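You operate a simulated robot arm through the tools that you are given. There is no shell and no other tool. Be economical: measure what you need, move in short steps, check, and stop when the job is done.

You are at the controls of a simulated two-armed robot. One attempt, no reset.

Task
Take the ring insert from the top of the green bench and leave it on the shelf under the silver tank. Then stack the stepped insert labelled "26" from the top of the yellow platform on top of the stepped insert marked "95". Then take the grease can labelled "bearing" from the top of the wooden bench and leave it on the square plate there. Do these in the order given. Set down upright: grease can.

The check looks at the end state, three seconds after you hand in, the way a careful person would. Anything else that was tipped, shoved, dropped, spilled or broken makes it a failure.

Robot
Two 7-joint arms with two-finger parallel grippers on one trunk, on a base that drives. Base frame: it is fixed to the floor where the robot stands at the start and does not move with it; the origin is under the middle of the robot, x ahead of it, y to its left, z up; the surface under the hand at the start is at about z = 850. Lengths are in mm, angles in rad, forces in N, time in s.
The left shoulder is at the start at [126, 174, 1045], the right one opposite. With the tool pointing down near the work surface each hand reaches from about 360 to 760 mm from the robot's upright axis, wherever it stands, measured 20 degrees to its own side. Places, roughly: grease can [-3250, -1000, 1000]; shelf under the silver tank [1900, 0, 200]; square plate [-3000, -1250, 1000]; stepped insert [750, -3250, 750]. Payload 3.6 kg a hand.
The TCP of each hand is the grasp point between the finger pads, 30 mm short of the fingertips. In the tool frame z runs along the fingers and y along their closing line. Largest opening 110 mm; finger width 20, thickness 10; the body of the gripper, 48 by 112 mm, starts 55 mm behind the TCP.
Orientation is that of the tool frame in the base frame, as a unit quaternion [x, y, z, w]. With the fingers straight down and closing along the base's y, the tool's x points along the base's -x, its y along +y and its z along -z.

Tools
- The arms move only by the tool send_rows. It takes "left_steps", "right_steps" or both (then of equal length, played together; a hand with none holds still); each is a list that holds one entry, the list of rows, each a list of 7 numbers: the turn, a rotation vector about the tool's x, y, z in rad, then the shift along the tool's x, y, z in mm, then the finger opening in mm, from 0 to 110. In form: [[[wx, wy, wz, x, y, z, grip], ...]]. A call has 1 to 12 rows; each row shifts and turns the commanded pose from where the row before left it, along the tool's axes as they then stand. A row lasts 0.2 s, in which the tool goes at most 50 mm and 0.15 rad; a call with a longer step from one row to the next is refused whole, and so is a gripper value outside its range. A pose out of reach is approached as far as the arm can. The call stops where the force on the tool passes 40 N (or 10 N more than at its start, if that is more) or the arm is blocked; 0.2 s more then pass. Each finger travels about 153 mm/s and halts on what it meets, pressing with about 43 N; the grip force reading is that of the motor and also rises with nothing between the fingers. The clock runs only during rows and for 0.2 s after the last one: add rows that do not move to give the fingers time. The reply holds the time, the measured pose of the TCP, the force on the tool along the base axes, the opening and the grip force, in the units named above and with some noise, with the torque about the TCP (base axes, N m) and any sound that the robot's microphone picked up.
- Cameras (640 x 400 px; columns grow to the right, rows downward): "scene" is now at [231.9, 31.7, 1246.6]; the picture's right is [0.34, -0.94, -0.00], its down [-0.41, -0.15, -0.90] and it looks along [0.84, 0.31, -0.44] (base axes); focal length 294 px, centre (320, 200). "left" rides on the left gripper at [72, -17, -103] in its tool frame; the picture's right is [0.23, 0.97, 0.00], its down [-0.76, 0.18, -0.62] and it looks along [-0.61, 0.14, 0.78] (tool axes); focal length 222 px, centre (320, 200). "right" rides on the right gripper at [73, 17, -103] in its tool frame; the picture's right is [-0.23, 0.97, 0.00], its down [-0.76, -0.18, -0.62] and it looks along [-0.61, -0.14, 0.78] (tool axes); focal length 222 px, centre (320, 200). There is no depth. A picture from a camera that has moved, and an enlarged one, comes with that camera's place and axes in the base frame and with its lens. The place of the scene camera against the robot may be out by one fixed shift of up to 18 mm in any direction.
- capture(camera): a new picture of that camera. The clock stands still meanwhile.
- raise_lower(by): slides the trunk up (or, below 0, down) by that many mm; the arms and the scene camera ride with it, the base frame stays. It gives what a move gives, with no picture.
- roll_base(legs): drives the robot by 1 to 6 legs, each [ahead, left, turn to the left] in mm, mm and rad, along the robot's own axes; the way and the turn of a leg run together, so that a leg with both is an arc; at most 1500 mm and 3.142 rad a leg. The arms and the cameras ride along, it lands a little off, and it stops where it bumps. It gives what a move gives.
- pan_tilt(pan, tilt): turns the head with the scene camera to pan (to the left, within 1.501 rad either way) and tilt (down, from -0.506 to 1.204), counted from straight ahead of the robot. It gives what a move gives.
- close_up(camera, box): a new picture of the part [left, top, right, bottom] of that camera's present view, enlarged. The clock stands still meanwhile.
- hand_in(): hands the job in; it is judged then, once.

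Work in short steps. Places have to be worked out from the pictures, the camera data and where the tool is seen: move nearer, look again, correct. Check each grasp and each placing, and mend what went wrong. You have 165 turns and 138 pictures in all, those below and enlarged ones among them. Open the grippers and draw the arms clear of the work before you hand the job in, unless the task says otherwise; then end with one line.

The tools are called after "Call:" by a JSON object that holds its "method" and its "body". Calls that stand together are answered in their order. send_rows: Moves the arms, as the interface text tells. Its arguments: {"type":"object","properties":{"left_steps":{"type":"array","items":{"type":"array","items":{"type":"array","items":{"type":"number"}}}},"right_steps":{"type":"array","items":{"type":"array","items":{"type":"array","items":{"type":"number"}}}}},"required":[]} The other tools are called the same way: raise_lower (by) slides the trunk up or down; roll_base (legs) drives the base; pan_tilt (pan, tilt) turns the head that bears the scene camera; capture (camera) takes a picture; close_up (camera, box) takes an enlarged picture of a part of a camera's view; hand_in () hands the job in.

At the start:

```text
time_s: 0.0
left_position: [453.2, 364.0, 1029.9]
left_ee_rot: [0.0, 1.0, 0.0, 0.0]
left_force: [-0.4, -0.1, 0.6]
left_torque: [0.03, -0.01, 0.0]
left_finger_gap: 110.1
left_gripper_force: 0.0
right_position: [410.7, -25.9, 1068.8]
right_ee_rot: [0.0, 1.0, 0.0, -0.002]
right_force: [0.3, -0.1, -0.1]
right_torque: [0.0, 0.01, 0.02]
right_finger_gap: 110.0
right_gripper_force: 0.1
trunk travel left (down, up): [-164.0, 599.0]
robot x, y, heading: [-1.5, 0.3, -0.003]
head pan, tilt: [0.349, 0.454]
```

scene: 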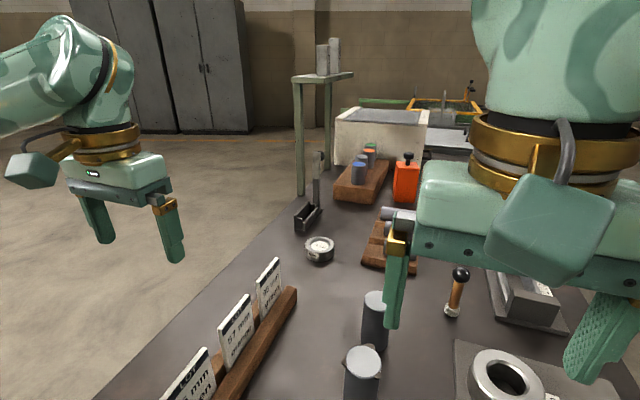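
right: 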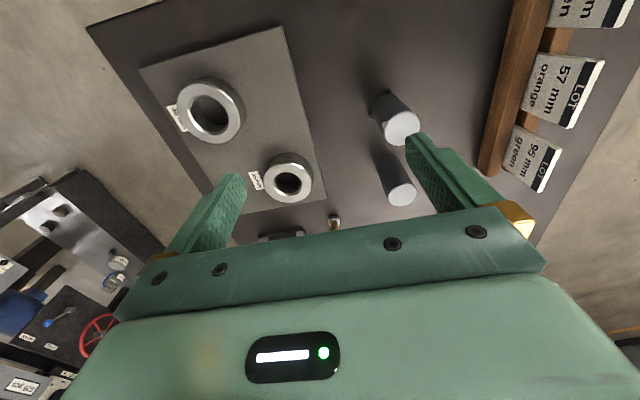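
left: 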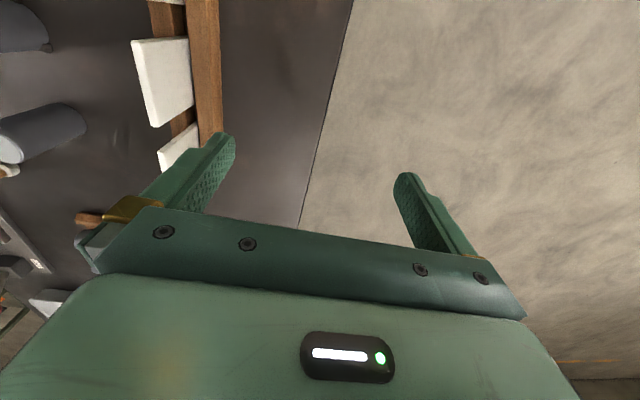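

I start by looking round to find the benches and the objects.

Call:
{"method": "pan_tilt", "body": {"pan": -0.3, "tilt": 0.45}}

Call:
{"method": "capture", "body": {"camera": "scene"}}

Call:
{"method": "pan_tilt", "body": {"pan": -1.2, "tilt": 0.3}}

Call:
{"method": "capture", "body": {"camera": "scene"}}

Call:
{"method": "pan_tilt", "body": {"pan": 1.4, "tilt": 0.3}}

Call:
{"method": "capture", "body": {"camera": "scene"}}

```text
time_s: 1.0
left_position: [452.6, 363.8, 1030.2]
left_ee_rot: [-0.001, 1.0, 0.0, 0.0]
left_force: [0.7, 0.2, 0.8]
left_torque: [0.01, 0.03, 0.0]
left_finger_gap: 109.8
left_gripper_force: 0.0
right_position: [410.8, -26.0, 1068.5]
right_ee_rot: [0.0, 1.0, 0.0, -0.001]
right_force: [0.5, -0.2, -0.3]
right_torque: [-0.01, -0.02, -0.01]
right_finger_gap: 110.0
right_gripper_force: 0.1
trunk travel left (down, up): [-164.0, 599.0]
robot x, y, heading: [-3.0, 0.3, -0.002]
head pan, tilt: [-0.3, 0.45]
```

```text
134 pictures are left
camera scene: at [233.5, -26.9, 1247.0], right [-0.29, -0.96, 0.0], down [-0.42, 0.13, -0.9], along [0.86, -0.27, -0.44], focal length 294 px, centre (320, 200)
```

scene: 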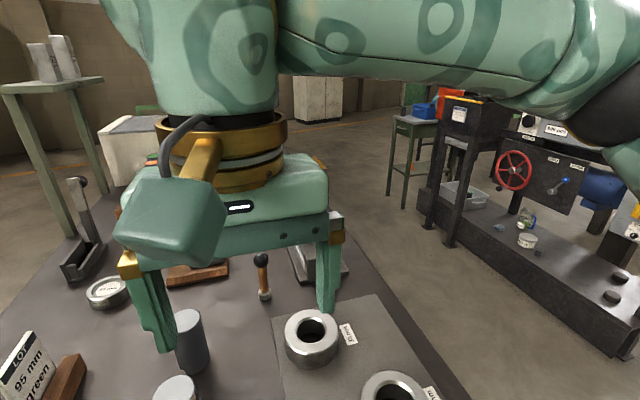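

```text
time_s: 2.2
left_position: [452.7, 364.5, 1029.3]
left_ee_rot: [-0.001, 1.0, 0.0, -0.001]
left_force: [0.8, -1.0, 0.5]
left_torque: [-0.01, -0.01, -0.01]
left_finger_gap: 110.0
left_gripper_force: 0.2
right_position: [411.2, -25.2, 1067.9]
right_ee_rot: [0.0, 1.0, 0.0, 0.0]
right_force: [-0.1, -0.3, 0.1]
right_torque: [-0.01, -0.01, 0.02]
right_finger_gap: 110.1
right_gripper_force: 0.0
trunk travel left (down, up): [-164.0, 599.0]
robot x, y, heading: [3.7, -3.3, -0.007]
head pan, tilt: [-1.201, 0.3]
```

```text
133 pictures are left
camera scene: at [179.5, -86.8, 1261.0], right [-0.93, -0.36, 0.0], down [-0.11, 0.28, -0.96], along [0.35, -0.89, -0.3], focal length 294 px, centre (320, 200)
```

scene: 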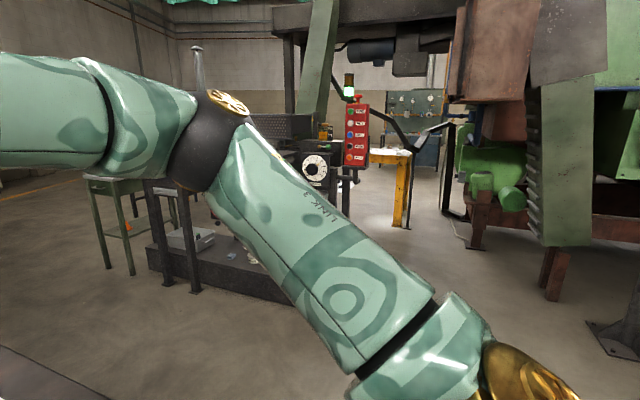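

```text
time_s: 4.6
left_position: [453.6, 363.6, 1027.8]
left_ee_rot: [-0.001, 1.0, 0.0, 0.0]
left_force: [-0.6, -0.4, -0.2]
left_torque: [-0.03, -0.05, 0.03]
left_finger_gap: 110.0
left_gripper_force: 0.1
right_position: [410.6, -25.5, 1068.8]
right_ee_rot: [0.0, 1.0, 0.0, 0.0]
right_force: [0.0, 0.6, 0.3]
right_torque: [0.03, 0.01, 0.02]
right_finger_gap: 109.8
right_gripper_force: 0.1
trunk travel left (down, up): [-164.0, 599.0]
robot x, y, heading: [-1.3, -0.3, -0.001]
head pan, tilt: [1.4, 0.3]
```

```text
132 pictures are left
camera scene: at [161.6, 92.2, 1261.0], right [0.99, -0.17, 0.0], down [-0.05, -0.29, -0.96], along [0.16, 0.94, -0.3], focal length 294 px, centre (320, 200)
```

scene: 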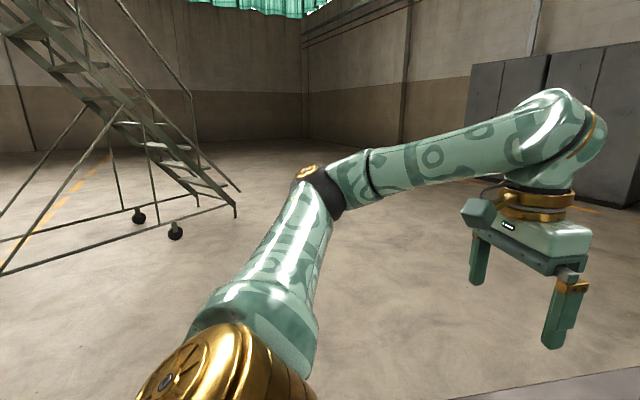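

I take enlarged looks at the bench in front, pan straight ahead first.

Call:
{"method": "pan_tilt", "body": {"pan": 0.1, "tilt": 0.75}}

Call:
{"method": "capture", "body": {"camera": "scene"}}

Call:
{"method": "close_up", "body": {"camera": "right", "box": [80, 40, 360, 215]}}

Call:
{"method": "close_up", "body": {"camera": "right", "box": [0, 160, 160, 400]}}

```text
time_s: 6.0
left_position: [453.0, 363.4, 1030.2]
left_ee_rot: [-0.001, 1.0, 0.0, 0.0]
left_force: [0.0, -0.2, 0.2]
left_torque: [-0.06, 0.01, 0.02]
left_finger_gap: 109.9
left_gripper_force: 0.1
right_position: [411.8, -25.3, 1067.1]
right_ee_rot: [0.001, 1.0, 0.0, -0.001]
right_force: [0.1, 0.3, 0.9]
right_torque: [-0.01, 0.0, -0.02]
right_finger_gap: 110.0
right_gripper_force: 0.1
trunk travel left (down, up): [-164.0, 599.0]
robot x, y, heading: [0.6, 1.2, -0.003]
head pan, tilt: [0.099, 0.75]
```

```text
131 pictures are left
camera scene: at [228.1, 8.5, 1220.6], right [0.1, -0.99, 0.0], down [-0.68, -0.07, -0.73], along [0.73, 0.07, -0.68], focal length 294 px, centre (320, 200)
```

scene: 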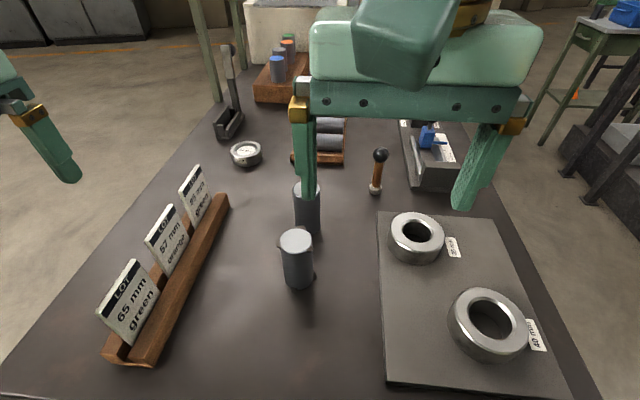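

```text
2.29 times, centred on (220, 128) of right
camera zoom: at [338.2, -8.3, 1172.9], right [0.23, 0.97, 0.0], down [0.76, -0.18, 0.62], along [0.61, -0.14, -0.78], focal length 508 px, centre (549, 366)
```

zoom: 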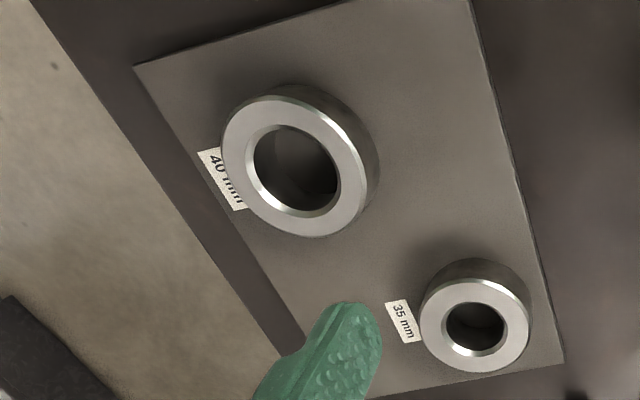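

```text
1.67 times, centred on (80, 280) of right
camera zoom: at [338.2, -8.3, 1172.9], right [0.23, 0.97, 0.0], down [0.76, -0.18, 0.62], along [0.61, -0.14, -0.78], focal length 370 px, centre (720, 67)
```

zoom: 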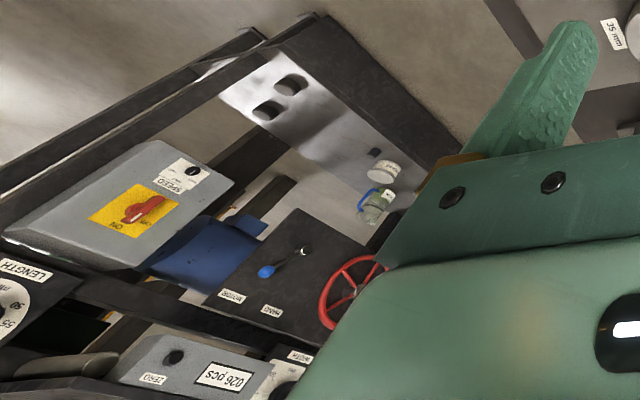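

The near bench is a dark one with fixtures; the small green table to the right ahead may be the green bench. I raise the trunk to look over the arm and take close-ups.

Call:
{"method": "raise_lower", "body": {"by": 300}}

Call:
{"method": "pan_tilt", "body": {"pan": -0.45, "tilt": 0.45}}

Call:
{"method": "capture", "body": {"camera": "scene"}}

Call:
{"method": "pan_tilt", "body": {"pan": 0.3, "tilt": 0.45}}

Call:
{"method": "capture", "body": {"camera": "scene"}}

```text
time_s: 9.0
left_position: [453.1, 362.5, 1330.2]
left_ee_rot: [-0.001, 1.0, 0.0, 0.0]
left_force: [0.5, -0.7, -0.5]
left_torque: [-0.02, 0.0, -0.03]
left_finger_gap: 110.1
left_gripper_force: 0.0
right_position: [411.0, -25.6, 1367.9]
right_ee_rot: [0.001, 1.0, 0.0, -0.001]
right_force: [-0.1, 0.4, -0.4]
right_torque: [-0.01, 0.0, -0.01]
right_finger_gap: 110.1
right_gripper_force: 0.1
trunk travel left (down, up): [-464.0, 299.0]
robot x, y, heading: [-0.3, -0.1, -0.006]
head pan, tilt: [0.099, 0.75]
```

```text
time_s: 10.0
left_position: [453.8, 362.9, 1329.7]
left_ee_rot: [-0.001, 1.0, 0.0, 0.0]
left_force: [1.0, -0.3, 0.0]
left_torque: [-0.03, 0.01, 0.0]
left_finger_gap: 110.2
left_gripper_force: 0.0
right_position: [410.3, -25.3, 1368.4]
right_ee_rot: [0.0, 1.0, -0.001, 0.0]
right_force: [-0.4, 0.3, 0.8]
right_torque: [-0.01, -0.02, 0.01]
right_finger_gap: 109.9
right_gripper_force: 0.1
trunk travel left (down, up): [-464.0, 299.0]
robot x, y, heading: [-2.0, 2.7, -0.001]
head pan, tilt: [-0.45, 0.45]
```

```text
128 pictures are left
camera scene: at [110.7, -39.7, 1554.0], right [-0.43, -0.9, 0.0], down [-0.39, 0.19, -0.9], along [0.81, -0.39, -0.44], focal length 294 px, centre (320, 200)
```

scene: 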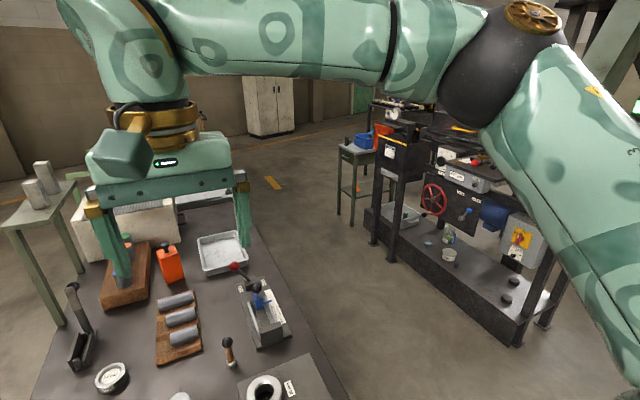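

```text
time_s: 11.1
left_position: [452.6, 362.9, 1329.2]
left_ee_rot: [-0.001, 1.0, 0.0, 0.0]
left_force: [0.3, -0.8, -0.3]
left_torque: [-0.01, 0.01, 0.04]
left_finger_gap: 110.1
left_gripper_force: 0.1
right_position: [411.0, -25.1, 1369.7]
right_ee_rot: [0.0, 1.0, 0.0, 0.0]
right_force: [0.6, 0.3, 0.0]
right_torque: [0.02, 0.0, 0.0]
right_finger_gap: 109.8
right_gripper_force: 0.1
trunk travel left (down, up): [-464.0, 299.0]
robot x, y, heading: [3.7, 1.5, -0.001]
head pan, tilt: [0.3, 0.45]
```

```text
127 pictures are left
camera scene: at [115.8, 27.3, 1554.0], right [0.29, -0.96, 0.0], down [-0.42, -0.13, -0.9], along [0.86, 0.27, -0.44], focal length 294 px, centre (320, 200)
```

scene: 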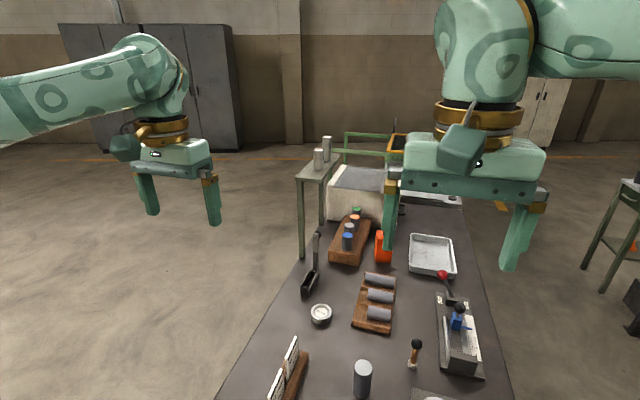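

I zoom in on the bench objects.

Call:
{"method": "close_up", "body": {"camera": "scene", "box": [280, 120, 500, 260]}}

Call:
{"method": "close_up", "body": {"camera": "scene", "box": [280, 260, 500, 400]}}

```text
2.86 times, centred on (390, 190) of scene
camera zoom: at [115.8, 27.3, 1554.0], right [0.29, -0.96, 0.0], down [-0.42, -0.13, -0.9], along [0.86, 0.27, -0.44], focal length 839 px, centre (120, 229)
```

zoom: 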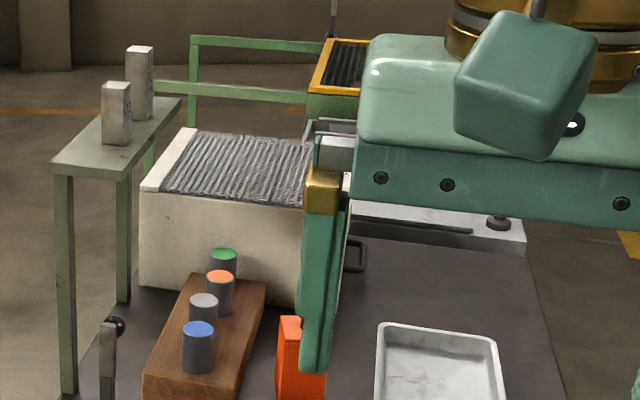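

```text
2.86 times, centred on (390, 330) of scene
camera zoom: at [115.8, 27.3, 1554.0], right [0.29, -0.96, 0.0], down [-0.42, -0.13, -0.9], along [0.86, 0.27, -0.44], focal length 839 px, centre (120, -171)
```

zoom: 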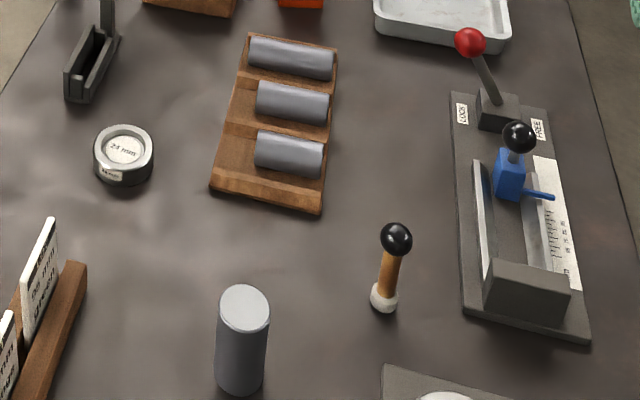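

I back away from the bench and turn round in steps to survey the room.

Call:
{"method": "roll_base", "body": {"legs": [[-500, 0, 0], [0, 0, -1.3]]}}

Call:
{"method": "pan_tilt", "body": {"pan": 0.75, "tilt": 0.35}}

Call:
{"method": "capture", "body": {"camera": "scene"}}

Call:
{"method": "pan_tilt", "body": {"pan": -0.2, "tilt": 0.35}}

Call:
{"method": "capture", "body": {"camera": "scene"}}

Call:
{"method": "pan_tilt", "body": {"pan": -1.2, "tilt": 0.35}}

Call:
{"method": "capture", "body": {"camera": "scene"}}

```text
time_s: 17.2
left_position: [-24.4, -334.2, 1329.2]
left_ee_rot: [0.6, 0.8, 0.0, 0.0]
left_force: [-1.0, -0.3, -0.3]
left_torque: [-0.04, 0.02, 0.01]
left_finger_gap: 110.2
left_gripper_force: 0.1
right_position: [-411.0, -402.0, 1368.9]
right_ee_rot: [0.601, 0.8, 0.0, 0.001]
right_force: [0.4, 0.5, -0.5]
right_torque: [0.0, 0.0, 0.0]
right_finger_gap: 110.0
right_gripper_force: 0.0
trunk travel left (down, up): [-464.0, 299.0]
robot x, y, heading: [-501.9, -0.6, -1.292]
head pan, tilt: [0.3, 0.45]
```

```text
time_s: 18.1
left_position: [-24.8, -332.9, 1330.2]
left_ee_rot: [0.6, 0.8, 0.0, 0.0]
left_force: [0.2, 0.6, -1.0]
left_torque: [0.01, 0.03, -0.03]
left_finger_gap: 109.8
left_gripper_force: 0.1
right_position: [-409.4, -402.9, 1368.4]
right_ee_rot: [0.601, 0.799, 0.001, 0.0]
right_force: [-0.7, -0.4, 0.7]
right_torque: [0.04, -0.02, -0.03]
right_finger_gap: 109.8
right_gripper_force: 0.1
trunk travel left (down, up): [-464.0, 299.0]
robot x, y, heading: [-498.3, 2.5, -1.288]
head pan, tilt: [0.75, 0.351]
```

```text
124 pictures are left
camera scene: at [-413.4, -75.9, 1563.2], right [-0.51, -0.86, 0.0], down [-0.3, 0.18, -0.94], along [0.81, -0.48, -0.34], focal length 294 px, centre (320, 200)
```

scene: 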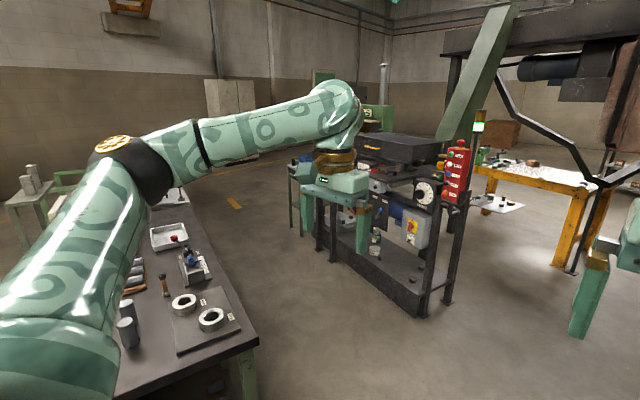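

```text
time_s: 19.4
left_position: [-24.5, -333.5, 1329.6]
left_ee_rot: [0.6, 0.8, -0.001, 0.001]
left_force: [0.1, -0.9, -0.2]
left_torque: [-0.01, -0.03, 0.0]
left_finger_gap: 110.2
left_gripper_force: 0.0
right_position: [-410.5, -402.5, 1369.0]
right_ee_rot: [0.6, 0.8, -0.001, 0.0]
right_force: [0.6, -0.4, -0.2]
right_torque: [-0.01, -0.03, 0.04]
right_finger_gap: 110.1
right_gripper_force: 0.0
trunk travel left (down, up): [-464.0, 299.0]
robot x, y, heading: [-501.9, 1.8, -1.284]
head pan, tilt: [-0.201, 0.351]
```

```text
123 pictures are left
camera scene: at [-485.7, -120.8, 1563.2], right [-1.0, -0.08, 0.0], down [-0.03, 0.34, -0.94], along [0.08, -0.94, -0.34], focal length 294 px, centre (320, 200)
```

scene: 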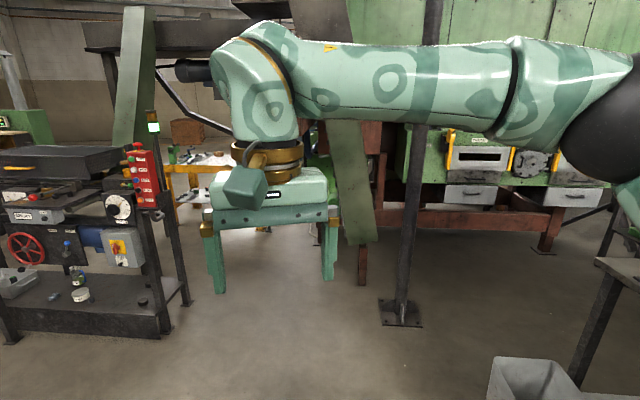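

```text
time_s: 20.6
left_position: [-25.0, -332.9, 1329.9]
left_ee_rot: [0.6, 0.8, 0.0, 0.0]
left_force: [0.1, 0.1, 0.4]
left_torque: [-0.01, -0.03, -0.03]
left_finger_gap: 109.9
left_gripper_force: 0.1
right_position: [-410.0, -402.2, 1369.2]
right_ee_rot: [0.601, 0.8, 0.0, 0.0]
right_force: [-0.1, 0.6, 0.7]
right_torque: [0.02, 0.0, 0.0]
right_finger_gap: 110.0
right_gripper_force: 0.0
trunk travel left (down, up): [-464.0, 299.0]
robot x, y, heading: [-502.6, -0.8, -1.29]
head pan, tilt: [-1.201, 0.351]
```

```text
122 pictures are left
camera scene: at [-567.3, -84.6, 1563.2], right [-0.61, 0.79, 0.0], down [0.27, 0.21, -0.94], along [-0.75, -0.57, -0.34], focal length 294 px, centre (320, 200)
```

scene: 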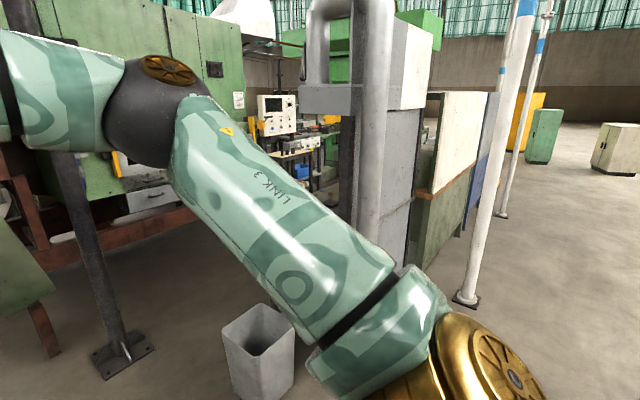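

The near bench has green legs and the yellow table is far right. I drive into the aisle right of the bench to look at the bench, the small green table and the place near [1900,0].

Call:
{"method": "roll_base", "body": {"legs": [[800, 250, 0], [0, 0, 1.45]]}}

Call:
{"method": "pan_tilt", "body": {"pan": 0.3, "tilt": 0.35}}

Call:
{"method": "capture", "body": {"camera": "scene"}}

Call:
{"method": "close_up", "body": {"camera": "scene", "box": [200, 60, 420, 200]}}

```text
time_s: 28.6
left_position: [356.5, -277.7, 1329.4]
left_ee_rot: [-0.076, 0.997, 0.0, 0.0]
left_force: [0.4, -0.1, -0.1]
left_torque: [0.01, 0.02, -0.01]
left_finger_gap: 110.0
left_gripper_force: 0.0
right_position: [372.3, -668.1, 1369.6]
right_ee_rot: [-0.074, 0.997, 0.0, 0.0]
right_force: [-0.1, -1.0, 0.0]
right_torque: [-0.02, -0.02, -0.02]
right_finger_gap: 110.2
right_gripper_force: 0.0
trunk travel left (down, up): [-464.0, 299.0]
robot x, y, heading: [-38.6, -710.1, 0.15]
head pan, tilt: [-1.201, 0.351]
```

```text
time_s: 30.2
left_position: [356.4, -277.9, 1329.6]
left_ee_rot: [-0.076, 0.997, 0.0, 0.0]
left_force: [0.0, -0.8, -0.5]
left_torque: [-0.02, 0.0, 0.01]
left_finger_gap: 110.1
left_gripper_force: 0.1
right_position: [373.7, -669.1, 1368.4]
right_ee_rot: [-0.075, 0.997, 0.001, 0.0]
right_force: [-0.5, 0.4, -0.4]
right_torque: [-0.03, 0.0, 0.0]
right_finger_gap: 110.1
right_gripper_force: 0.0
trunk travel left (down, up): [-464.0, 299.0]
robot x, y, heading: [-36.0, -704.7, 0.145]
head pan, tilt: [0.3, 0.351]
```

```text
121 pictures are left
camera scene: at [74.3, -659.6, 1563.2], right [0.43, -0.9, 0.0], down [-0.31, -0.15, -0.94], along [0.85, 0.41, -0.34], focal length 294 px, centre (320, 200)
```

scene: 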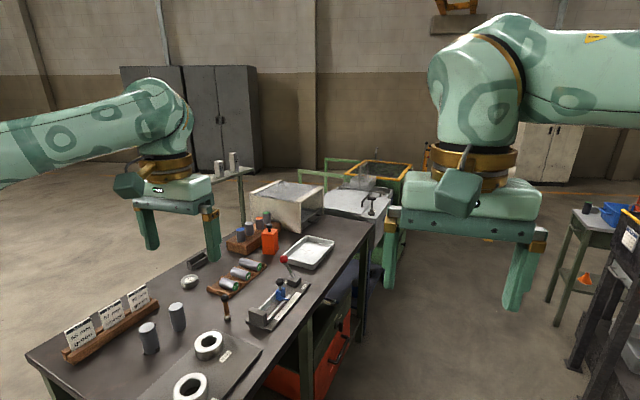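

```text
2.86 times, centred on (310, 130) of scene
camera zoom: at [74.3, -659.6, 1563.2], right [0.43, -0.9, 0.0], down [-0.31, -0.15, -0.94], along [0.85, 0.41, -0.34], focal length 839 px, centre (349, 400)
```

zoom: 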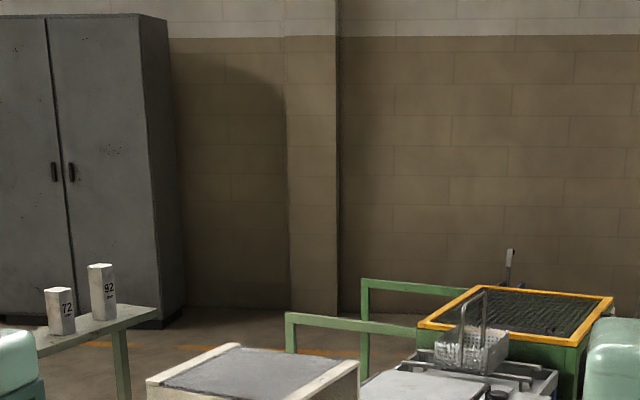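

The silver tank appears to be the metal unit beyond the bench's far end. I drive up the aisle.

Call:
{"method": "roll_base", "body": {"legs": [[0, 0, -0.15], [950, -180, 0]]}}

Call:
{"method": "pan_tilt", "body": {"pan": 0.5, "tilt": 0.6}}

Call:
{"method": "capture", "body": {"camera": "scene"}}

Call:
{"method": "pan_tilt", "body": {"pan": -0.5, "tilt": 0.4}}

Call:
{"method": "capture", "body": {"camera": "scene"}}

Call:
{"method": "pan_tilt", "body": {"pan": 1.4, "tilt": 0.6}}

Call:
{"method": "capture", "body": {"camera": "scene"}}

```text
time_s: 35.9
left_position: [1358.9, -522.2, 1329.1]
left_ee_rot: [-0.001, 1.0, 0.0, 0.0]
left_force: [0.2, 0.4, 0.3]
left_torque: [0.0, 0.01, 0.0]
left_finger_gap: 109.9
left_gripper_force: 0.2
right_position: [1315.9, -910.7, 1367.9]
right_ee_rot: [0.0, 1.0, 0.0, 0.0]
right_force: [-0.4, -0.5, 1.0]
right_torque: [-0.04, -0.02, 0.01]
right_finger_gap: 110.2
right_gripper_force: 0.1
trunk travel left (down, up): [-464.0, 299.0]
robot x, y, heading: [902.7, -886.1, -0.0]
head pan, tilt: [0.3, 0.351]
```

```text
time_s: 36.7
left_position: [1358.1, -522.0, 1329.2]
left_ee_rot: [0.0, 1.0, 0.0, 0.0]
left_force: [-0.4, -0.3, -0.9]
left_torque: [0.04, -0.01, 0.01]
left_finger_gap: 109.7
left_gripper_force: 0.0
right_position: [1316.1, -912.0, 1369.7]
right_ee_rot: [0.0, 1.0, 0.0, 0.0]
right_force: [0.2, -0.3, -0.6]
right_torque: [-0.03, 0.0, 0.02]
right_finger_gap: 110.0
right_gripper_force: 0.0
trunk travel left (down, up): [-464.0, 299.0]
robot x, y, heading: [909.3, -887.7, -0.002]
head pan, tilt: [0.499, 0.6]
```

```text
119 pictures are left
camera scene: at [1011.0, -843.5, 1540.5], right [0.48, -0.88, 0.0], down [-0.5, -0.27, -0.83], along [0.72, 0.39, -0.56], focal length 294 px, centre (320, 200)
```

scene: 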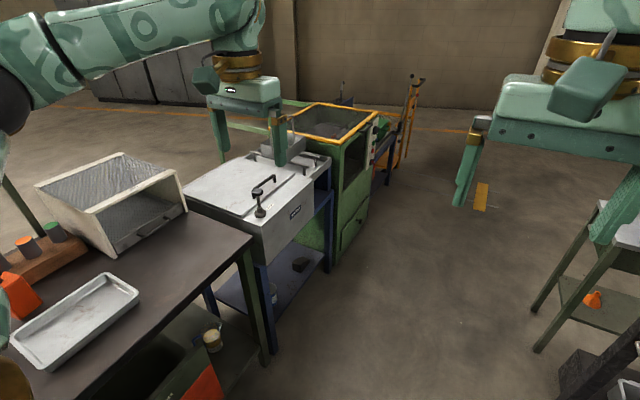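

```text
time_s: 37.9
left_position: [1358.7, -523.9, 1330.0]
left_ee_rot: [0.0, 1.0, 0.0, 0.0]
left_force: [-0.4, -0.1, -0.3]
left_torque: [-0.01, 0.0, 0.0]
left_finger_gap: 110.0
left_gripper_force: 0.0
right_position: [1315.8, -912.0, 1368.2]
right_ee_rot: [0.0, 1.0, 0.0, 0.001]
right_force: [0.0, 0.0, 0.4]
right_torque: [0.02, 0.01, -0.01]
right_finger_gap: 110.3
right_gripper_force: 0.0
trunk travel left (down, up): [-464.0, 299.0]
robot x, y, heading: [908.0, -885.1, 0.001]
head pan, tilt: [-0.499, 0.4]
```

```text
118 pictures are left
camera scene: at [1014.7, -930.1, 1558.7], right [-0.48, -0.88, 0.0], down [-0.34, 0.19, -0.92], along [0.81, -0.44, -0.39], focal length 294 px, centre (320, 200)
```

scene: 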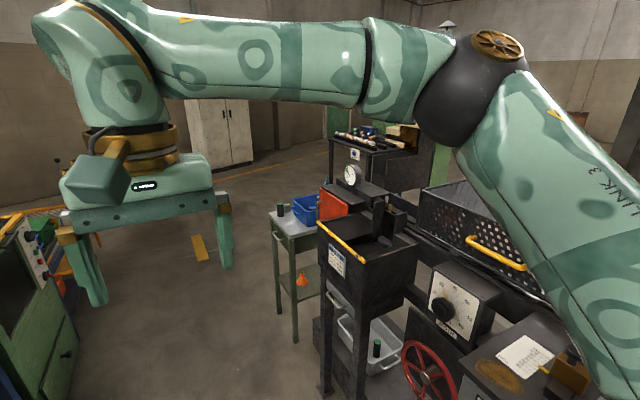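

```text
time_s: 39.8
left_position: [1358.8, -522.7, 1328.6]
left_ee_rot: [0.0, 1.0, 0.0, 0.0]
left_force: [-0.1, -0.2, -0.6]
left_torque: [0.03, -0.01, 0.01]
left_finger_gap: 110.0
left_gripper_force: 0.1
right_position: [1315.4, -910.9, 1368.1]
right_ee_rot: [0.0, 1.0, 0.0, 0.0]
right_force: [0.3, 0.0, 1.0]
right_torque: [-0.03, 0.0, 0.04]
right_finger_gap: 110.1
right_gripper_force: 0.0
trunk travel left (down, up): [-464.0, 299.0]
robot x, y, heading: [904.3, -886.5, 0.001]
head pan, tilt: [1.4, 0.6]
```

```text
117 pictures are left
camera scene: at [948.5, -798.7, 1540.5], right [0.99, -0.17, 0.0], down [-0.1, -0.56, -0.82], along [0.14, 0.81, -0.57], focal length 294 px, centre (320, 200)
```

scene: 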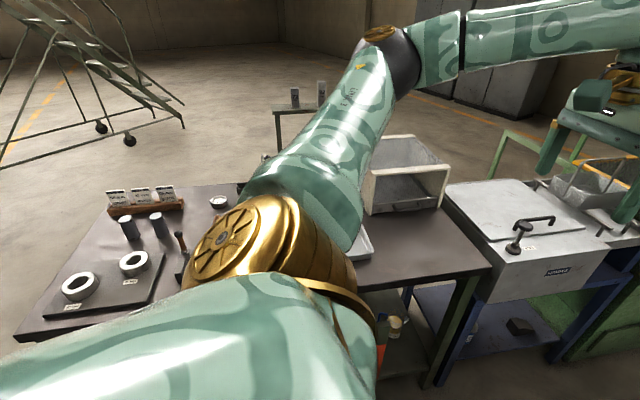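

The tank and its blue lower shelf are clear. Now I identify the ring insert: I zoom on the bench from here and on the shelf.

Call:
{"method": "close_up", "body": {"camera": "scene", "box": [10, 170, 250, 340]}}

Call:
{"method": "close_up", "body": {"camera": "scene", "box": [370, 200, 640, 390]}}

```text
2.35 times, centred on (130, 255) of scene
camera zoom: at [948.5, -798.7, 1540.5], right [0.99, -0.17, 0.0], down [-0.1, -0.56, -0.82], along [0.14, 0.81, -0.57], focal length 691 px, centre (767, 71)
```

zoom: 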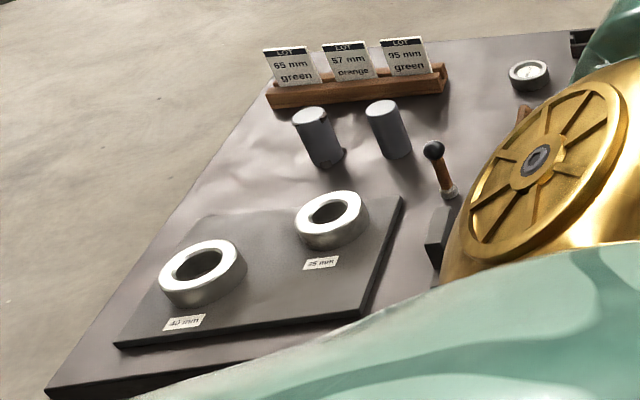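

```text
2.11 times, centred on (505, 295) of scene
camera zoom: at [948.5, -798.7, 1540.5], right [0.99, -0.17, 0.0], down [-0.1, -0.56, -0.82], along [0.14, 0.81, -0.57], focal length 618 px, centre (-70, 0)
```

zoom: 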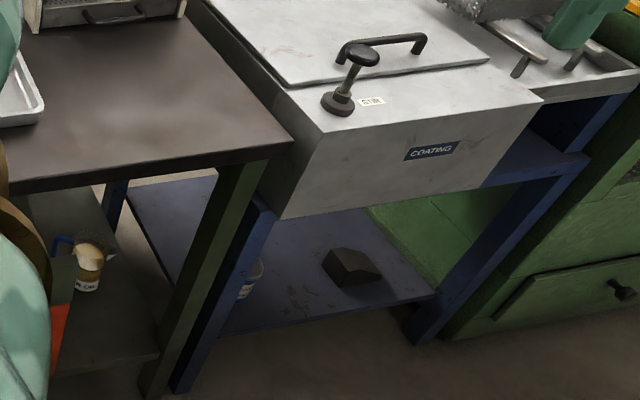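

I look closer at the small green table and the surfaces beyond it.

Call:
{"method": "pan_tilt", "body": {"pan": -0.4, "tilt": 0.35}}

Call:
{"method": "close_up", "body": {"camera": "scene", "box": [190, 110, 450, 280]}}

Call:
{"method": "pan_tilt", "body": {"pan": 0.25, "tilt": 0.35}}

Call:
{"method": "close_up", "body": {"camera": "scene", "box": [150, 100, 450, 290]}}

```text
time_s: 41.6
left_position: [1358.5, -522.6, 1329.3]
left_ee_rot: [-0.001, 1.0, 0.0, 0.0]
left_force: [-0.1, -0.8, 0.6]
left_torque: [0.0, 0.01, 0.01]
left_finger_gap: 110.1
left_gripper_force: 0.1
right_position: [1315.2, -911.8, 1369.3]
right_ee_rot: [0.0, 1.0, 0.001, 0.0]
right_force: [-0.3, 0.5, 0.4]
right_torque: [0.03, 0.01, 0.03]
right_finger_gap: 109.9
right_gripper_force: 0.0
trunk travel left (down, up): [-464.0, 299.0]
robot x, y, heading: [903.1, -881.4, 0.002]
head pan, tilt: [-0.4, 0.351]
```

```text
2.35 times, centred on (320, 195) of scene
camera zoom: at [1019.2, -922.0, 1563.2], right [-0.39, -0.92, 0.0], down [-0.32, 0.13, -0.94], along [0.86, -0.37, -0.34], focal length 691 px, centre (320, 212)
```

zoom: 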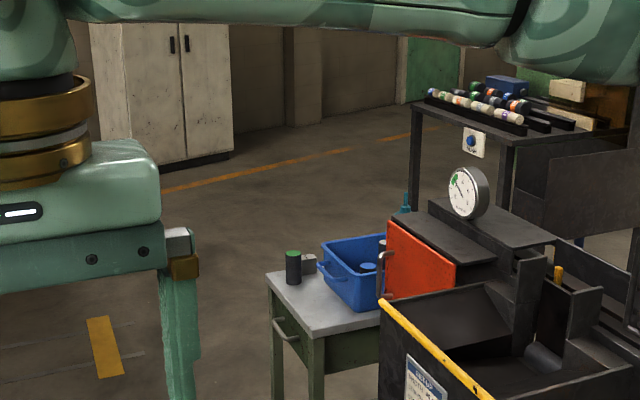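

```text
time_s: 42.6
left_position: [1359.1, -523.3, 1330.1]
left_ee_rot: [0.0, 1.0, -0.001, -0.001]
left_force: [-1.5, 0.2, -0.5]
left_torque: [-0.01, -0.02, -0.01]
left_finger_gap: 110.2
left_gripper_force: 0.1
right_position: [1316.6, -911.7, 1369.2]
right_ee_rot: [0.0, 1.0, 0.0, -0.001]
right_force: [-0.7, -0.3, -0.4]
right_torque: [-0.02, 0.01, -0.01]
right_finger_gap: 110.5
right_gripper_force: 0.2
trunk travel left (down, up): [-464.0, 299.0]
robot x, y, heading: [904.7, -884.1, 0.001]
head pan, tilt: [0.25, 0.351]
```

```text
2.11 times, centred on (300, 195) of scene
camera zoom: at [1023.7, -862.9, 1563.2], right [0.25, -0.97, 0.0], down [-0.33, -0.08, -0.94], along [0.91, 0.23, -0.34], focal length 618 px, centre (362, 210)
```

zoom: 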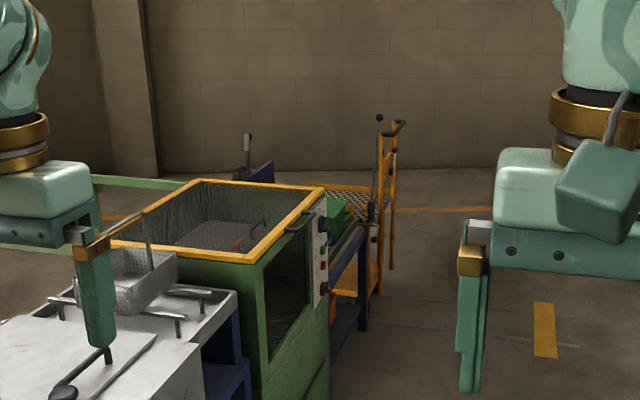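

No ring on the small table, so the green-legged bench is the one. I go to its right side and face it to look closely.

Call:
{"method": "roll_base", "body": {"legs": [[-300, 0, 0], [0, 0, 1.5708]]}}

Call:
{"method": "pan_tilt", "body": {"pan": 0.0, "tilt": 0.75}}

Call:
{"method": "capture", "body": {"camera": "scene"}}

Call:
{"method": "capture", "body": {"camera": "left"}}

```text
time_s: 48.5
left_position: [243.8, -431.5, 1329.8]
left_ee_rot: [-0.705, 0.709, 0.0, 0.0]
left_force: [-0.4, -0.1, -0.6]
left_torque: [0.03, -0.02, 0.01]
left_finger_gap: 109.7
left_gripper_force: 0.1
right_position: [630.8, -476.5, 1368.0]
right_ee_rot: [-0.705, 0.709, 0.0, 0.0]
right_force: [0.9, 0.1, -0.2]
right_torque: [0.01, 0.02, -0.03]
right_finger_gap: 109.9
right_gripper_force: 0.1
trunk travel left (down, up): [-464.0, 299.0]
robot x, y, heading: [603.4, -889.0, 1.562]
head pan, tilt: [0.25, 0.351]
```

```text
time_s: 49.4
left_position: [242.8, -432.8, 1328.2]
left_ee_rot: [-0.706, 0.708, 0.0, 0.0]
left_force: [0.7, -0.7, 0.1]
left_torque: [-0.01, 0.0, 0.01]
left_finger_gap: 110.2
left_gripper_force: 0.0
right_position: [631.3, -475.5, 1368.7]
right_ee_rot: [-0.706, 0.708, 0.0, 0.0]
right_force: [0.9, 0.7, 0.1]
right_torque: [0.01, 0.01, 0.0]
right_finger_gap: 110.1
right_gripper_force: 0.0
trunk travel left (down, up): [-464.0, 299.0]
robot x, y, heading: [607.0, -885.9, 1.566]
head pan, tilt: [0.0, 0.75]
```

```text
112 pictures are left
camera scene: at [602.7, -773.9, 1527.6], right [1.0, 0.0, 0.0], down [0.0, -0.68, -0.73], along [0.0, 0.73, -0.68], focal length 294 px, centre (320, 200)
```

scene: 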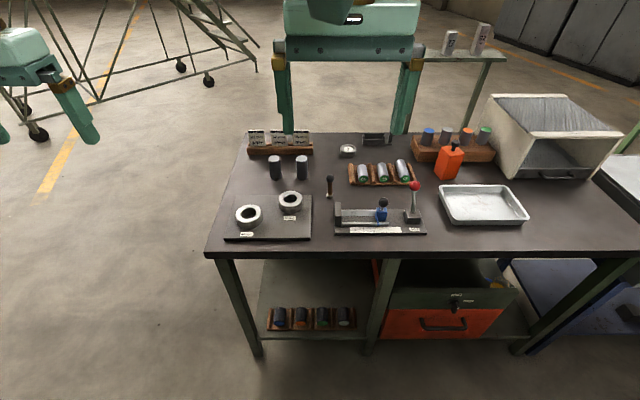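

```text
111 pictures are left
camera left: at [258.0, -505.0, 1431.5], right [-0.97, -0.22, 0.0], down [-0.17, 0.76, 0.62], along [-0.14, 0.61, -0.78], focal length 222 px, centre (320, 200)
```

left: 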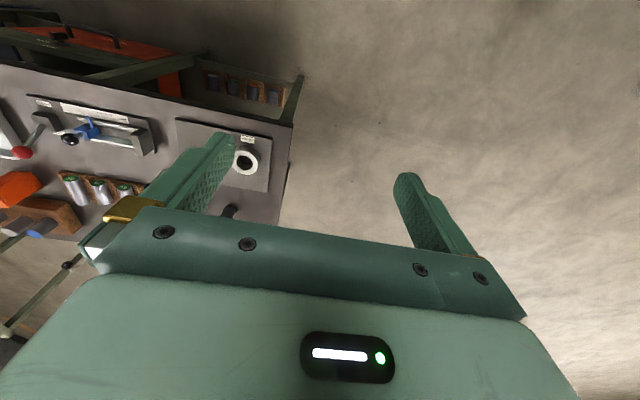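

Call:
{"method": "close_up", "body": {"camera": "scene", "box": [220, 115, 440, 255]}}

Call:
{"method": "close_up", "body": {"camera": "scene", "box": [320, 130, 430, 200]}}

Call:
{"method": "close_up", "body": {"camera": "scene", "box": [240, 270, 400, 372]}}

```text
2.86 times, centred on (330, 185) of scene
camera zoom: at [602.7, -773.9, 1527.6], right [1.0, 0.0, 0.0], down [0.0, -0.68, -0.73], along [0.0, 0.73, -0.68], focal length 839 px, centre (291, 243)
```

zoom: 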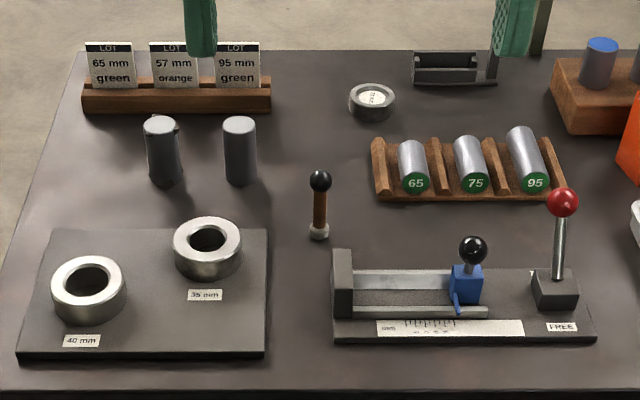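

```text
5.71 times, centred on (375, 165) of scene
camera zoom: at [602.7, -773.9, 1527.6], right [1.0, 0.0, 0.0], down [0.0, -0.68, -0.73], along [0.0, 0.73, -0.68], focal length 1678 px, centre (6, 400)
```

zoom: 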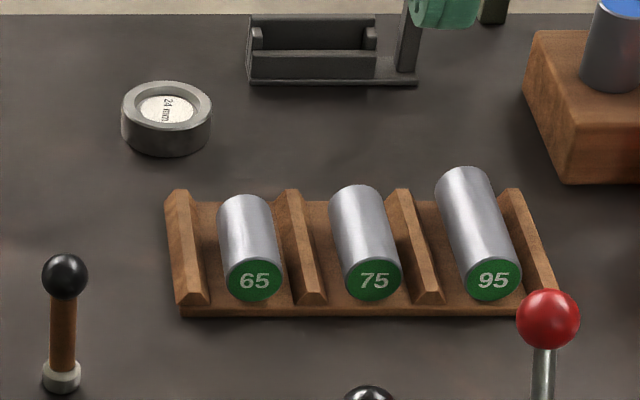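

```text
3.92 times, centred on (320, 321) of scene
camera zoom: at [602.7, -773.9, 1527.6], right [1.0, 0.0, 0.0], down [0.0, -0.68, -0.73], along [0.0, 0.73, -0.68], focal length 1152 px, centre (320, -274)
```

zoom: 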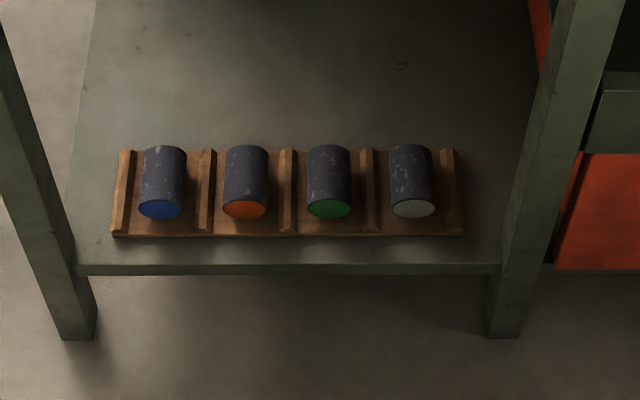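

The "24 mm" ring alone on the bare bench top, at about [713, 208], is the ring insert (the 35/40 mm ones are fixtures on their plate). It lies close to the far (+y) edge, so I drive round the near end of the bench to that side.

Call:
{"method": "roll_base", "body": {"legs": [[0, 1150, 0], [1500, 0, 0], [200, 0, 0], [0, 0, -3.137], [0, 900, 0]]}}

Call:
{"method": "pan_tilt", "body": {"pan": 0.3, "tilt": 0.75}}

Call:
{"method": "capture", "body": {"camera": "scene"}}

```text
time_s: 75.1
left_position: [730.2, 366.5, 1328.7]
left_ee_rot: [0.706, 0.708, 0.0, 0.0]
left_force: [0.5, 0.2, 0.3]
left_torque: [0.0, 0.0, -0.02]
left_finger_gap: 110.1
left_gripper_force: 0.0
right_position: [342.0, 406.9, 1368.8]
right_ee_rot: [0.706, 0.708, 0.0, 0.0]
right_force: [0.4, 0.7, -0.1]
right_torque: [-0.01, -0.03, 0.0]
right_finger_gap: 110.3
right_gripper_force: 0.0
trunk travel left (down, up): [-464.0, 299.0]
robot x, y, heading: [365.0, 819.6, -1.569]
head pan, tilt: [0.0, 0.75]
```

```text
time_s: 75.9
left_position: [730.4, 365.8, 1328.6]
left_ee_rot: [0.706, 0.708, 0.001, -0.001]
left_force: [-0.4, 0.2, 0.1]
left_torque: [-0.03, 0.0, 0.01]
left_finger_gap: 110.0
left_gripper_force: 0.1
right_position: [340.2, 409.0, 1369.5]
right_ee_rot: [0.706, 0.708, 0.001, 0.0]
right_force: [1.1, 0.5, 0.2]
right_torque: [0.03, 0.03, 0.0]
right_finger_gap: 110.0
right_gripper_force: 0.1
trunk travel left (down, up): [-464.0, 299.0]
robot x, y, heading: [361.1, 817.5, -1.569]
head pan, tilt: [0.3, 0.75]
```

```text
107 pictures are left
camera scene: at [389.1, 710.4, 1527.6], right [-0.96, -0.3, 0.0], down [-0.2, 0.65, -0.73], along [0.22, -0.7, -0.68], focal length 294 px, centre (320, 200)
```

scene: 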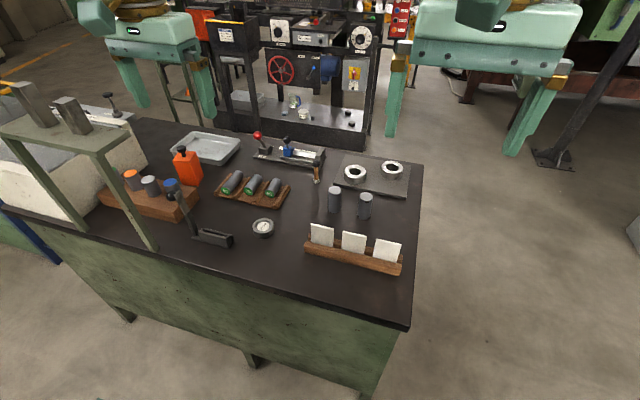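

The ring is at about [722, 204]. I nudge the base, then bring the left hand above the ring at safe height.

Call:
{"method": "roll_base", "body": {"legs": [[60, 60, 0]]}}

Call:
{"method": "send_rows", "body": {"left_steps": [[[0, 0, 0, -35, -25, 0, 110], [0, 0, 0, -35, -25, 0, 110], [0, 0, 0, -30, -20, 0, 110]]]}}

Call:
{"method": "raise_lower", "body": {"by": -250}}

Call:
{"method": "capture", "body": {"camera": "left"}}

Call:
{"method": "capture", "body": {"camera": "scene"}}

```text
time_s: 77.0
left_position: [790.8, 304.6, 1330.0]
left_ee_rot: [0.707, 0.708, 0.0, 0.0]
left_force: [-0.3, -0.5, -0.2]
left_torque: [-0.01, 0.01, 0.01]
left_finger_gap: 110.1
left_gripper_force: 0.2
right_position: [402.1, 346.1, 1367.6]
right_ee_rot: [0.707, 0.707, 0.001, 0.0]
right_force: [0.4, 0.4, -0.2]
right_torque: [0.04, 0.01, -0.03]
right_finger_gap: 110.0
right_gripper_force: 0.0
trunk travel left (down, up): [-464.0, 299.0]
robot x, y, heading: [427.1, 756.7, -1.572]
head pan, tilt: [0.3, 0.75]
```

```text
time_s: 77.8
left_position: [719.8, 204.7, 1330.2]
left_ee_rot: [0.707, 0.708, 0.0, 0.001]
left_force: [-0.2, -0.6, 0.0]
left_torque: [0.01, -0.01, 0.03]
left_finger_gap: 109.8
left_gripper_force: 0.0
right_position: [400.2, 347.1, 1368.8]
right_ee_rot: [0.706, 0.709, 0.001, -0.001]
right_force: [0.6, 0.5, -0.4]
right_torque: [-0.01, 0.0, 0.02]
right_finger_gap: 110.1
right_gripper_force: 0.0
trunk travel left (down, up): [-464.0, 299.0]
robot x, y, heading: [422.0, 759.5, -1.568]
head pan, tilt: [0.3, 0.75]
```

```text
time_s: 80.3
left_position: [718.6, 207.5, 1080.2]
left_ee_rot: [0.706, 0.708, 0.0, 0.0]
left_force: [-0.1, -0.2, 0.1]
left_torque: [-0.01, -0.02, 0.04]
left_finger_gap: 109.9
left_gripper_force: 0.0
right_position: [401.2, 347.8, 1118.4]
right_ee_rot: [0.706, 0.708, 0.0, 0.0]
right_force: [-0.3, 0.6, -0.9]
right_torque: [0.0, 0.0, -0.02]
right_finger_gap: 110.2
right_gripper_force: 0.0
trunk travel left (down, up): [-214.0, 549.0]
robot x, y, heading: [424.1, 757.5, -1.572]
head pan, tilt: [0.3, 0.75]
```

```text
106 pictures are left
camera left: at [701.2, 278.0, 1182.1], right [0.97, 0.23, 0.0], down [0.18, -0.76, 0.62], along [0.14, -0.61, -0.78], focal length 222 px, centre (320, 200)
```

left: 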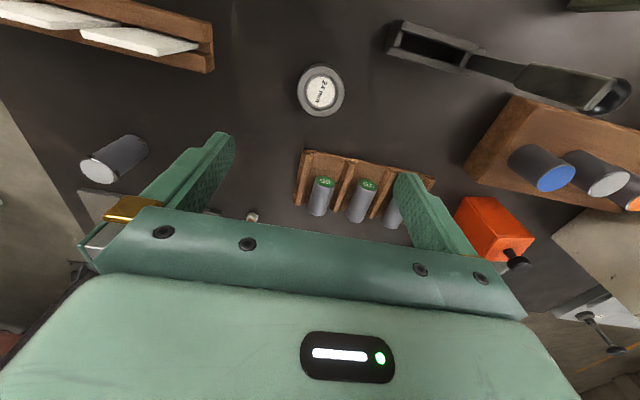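

```text
105 pictures are left
camera scene: at [449.0, 560.1, 1273.2], right [-0.95, -0.3, 0.0], down [-0.2, 0.65, -0.73], along [0.22, -0.7, -0.68], focal length 294 px, centre (320, 200)
```

scene: 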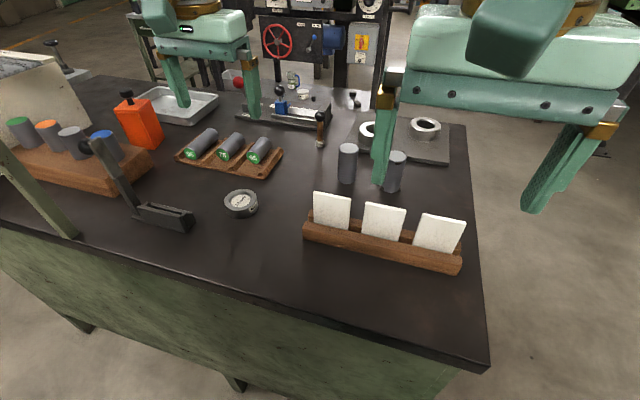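

From the hand camera the ring is at about [716, 214], 60 mm wide. I correct and lower to about 200 mm... then look again.

Call:
{"method": "send_rows", "body": {"left_steps": [[[0, 0, 0, 7, -3, 40, 110], [0, 0, 0, 0, 0, 45, 110], [0, 0, 0, 0, 0, 45, 110]]]}}

Call:
{"method": "capture", "body": {"camera": "left"}}

```text
time_s: 81.1
left_position: [717.0, 212.2, 947.8]
left_ee_rot: [0.706, 0.708, 0.0, -0.001]
left_force: [0.3, 0.1, -0.7]
left_torque: [-0.01, -0.02, -0.01]
left_finger_gap: 109.8
left_gripper_force: 0.1
right_position: [401.2, 347.2, 1119.5]
right_ee_rot: [0.706, 0.708, 0.001, -0.001]
right_force: [0.6, -0.3, 0.2]
right_torque: [0.0, 0.03, -0.01]
right_finger_gap: 109.8
right_gripper_force: 0.1
trunk travel left (down, up): [-214.0, 549.0]
robot x, y, heading: [423.4, 756.7, -1.567]
head pan, tilt: [0.3, 0.75]
```

```text
104 pictures are left
camera left: at [698.2, 284.2, 1051.4], right [0.97, 0.23, 0.0], down [0.18, -0.76, 0.62], along [0.14, -0.61, -0.78], focal length 222 px, centre (320, 200)
```

left: 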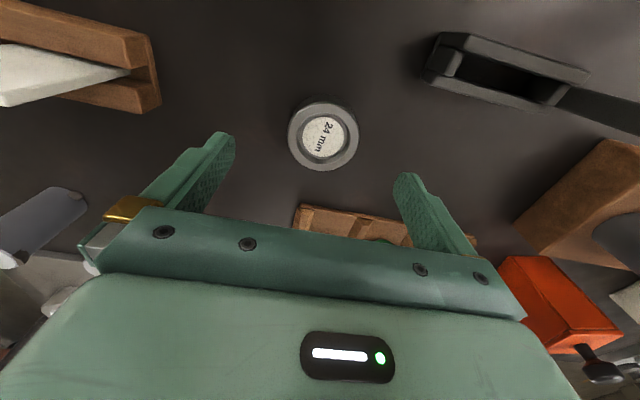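

Centered within 1–2 mm. I lower so the fingertips are just above the bench and close.

Call:
{"method": "send_rows", "body": {"left_steps": [[[0, 0, 0, 2, 0, 30, 110], [0, 0, 0, 0, 0, 30, 110], [0, 0, 0, 0, 0, 0, 110], [0, 0, 0, 0, 0, 0, 40], [0, 0, 0, 0, 0, 0, 40], [0, 0, 0, 0, 0, 0, 40]]]}}

Call:
{"method": "capture", "body": {"camera": "left"}}

```text
time_s: 82.5
left_position: [716.4, 214.2, 888.4]
left_ee_rot: [0.706, 0.708, 0.001, 0.001]
left_force: [-0.1, -0.2, 0.5]
left_torque: [-0.02, -0.12, 0.03]
left_finger_gap: 60.8
left_gripper_force: 43.2
right_position: [401.5, 348.2, 1118.5]
right_ee_rot: [0.706, 0.708, 0.001, 0.0]
right_force: [0.3, 0.6, -0.2]
right_torque: [0.01, 0.03, -0.01]
right_finger_gap: 110.2
right_gripper_force: 0.1
trunk travel left (down, up): [-214.0, 549.0]
robot x, y, heading: [425.3, 761.9, -1.568]
head pan, tilt: [0.3, 0.75]
```

```text
103 pictures are left
camera left: at [698.8, 286.2, 991.5], right [0.97, 0.23, 0.0], down [0.18, -0.76, 0.62], along [0.14, -0.61, -0.78], focal length 222 px, centre (320, 200)
```

left: 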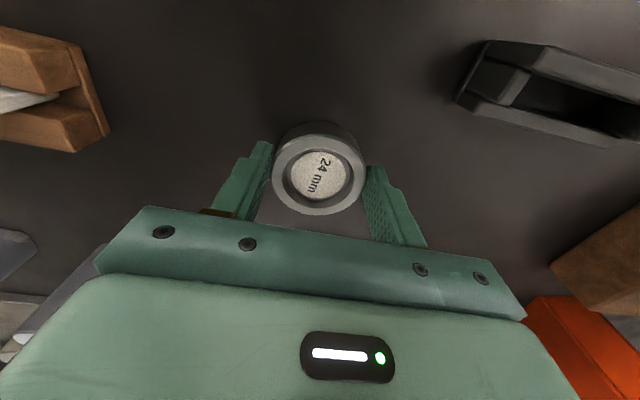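

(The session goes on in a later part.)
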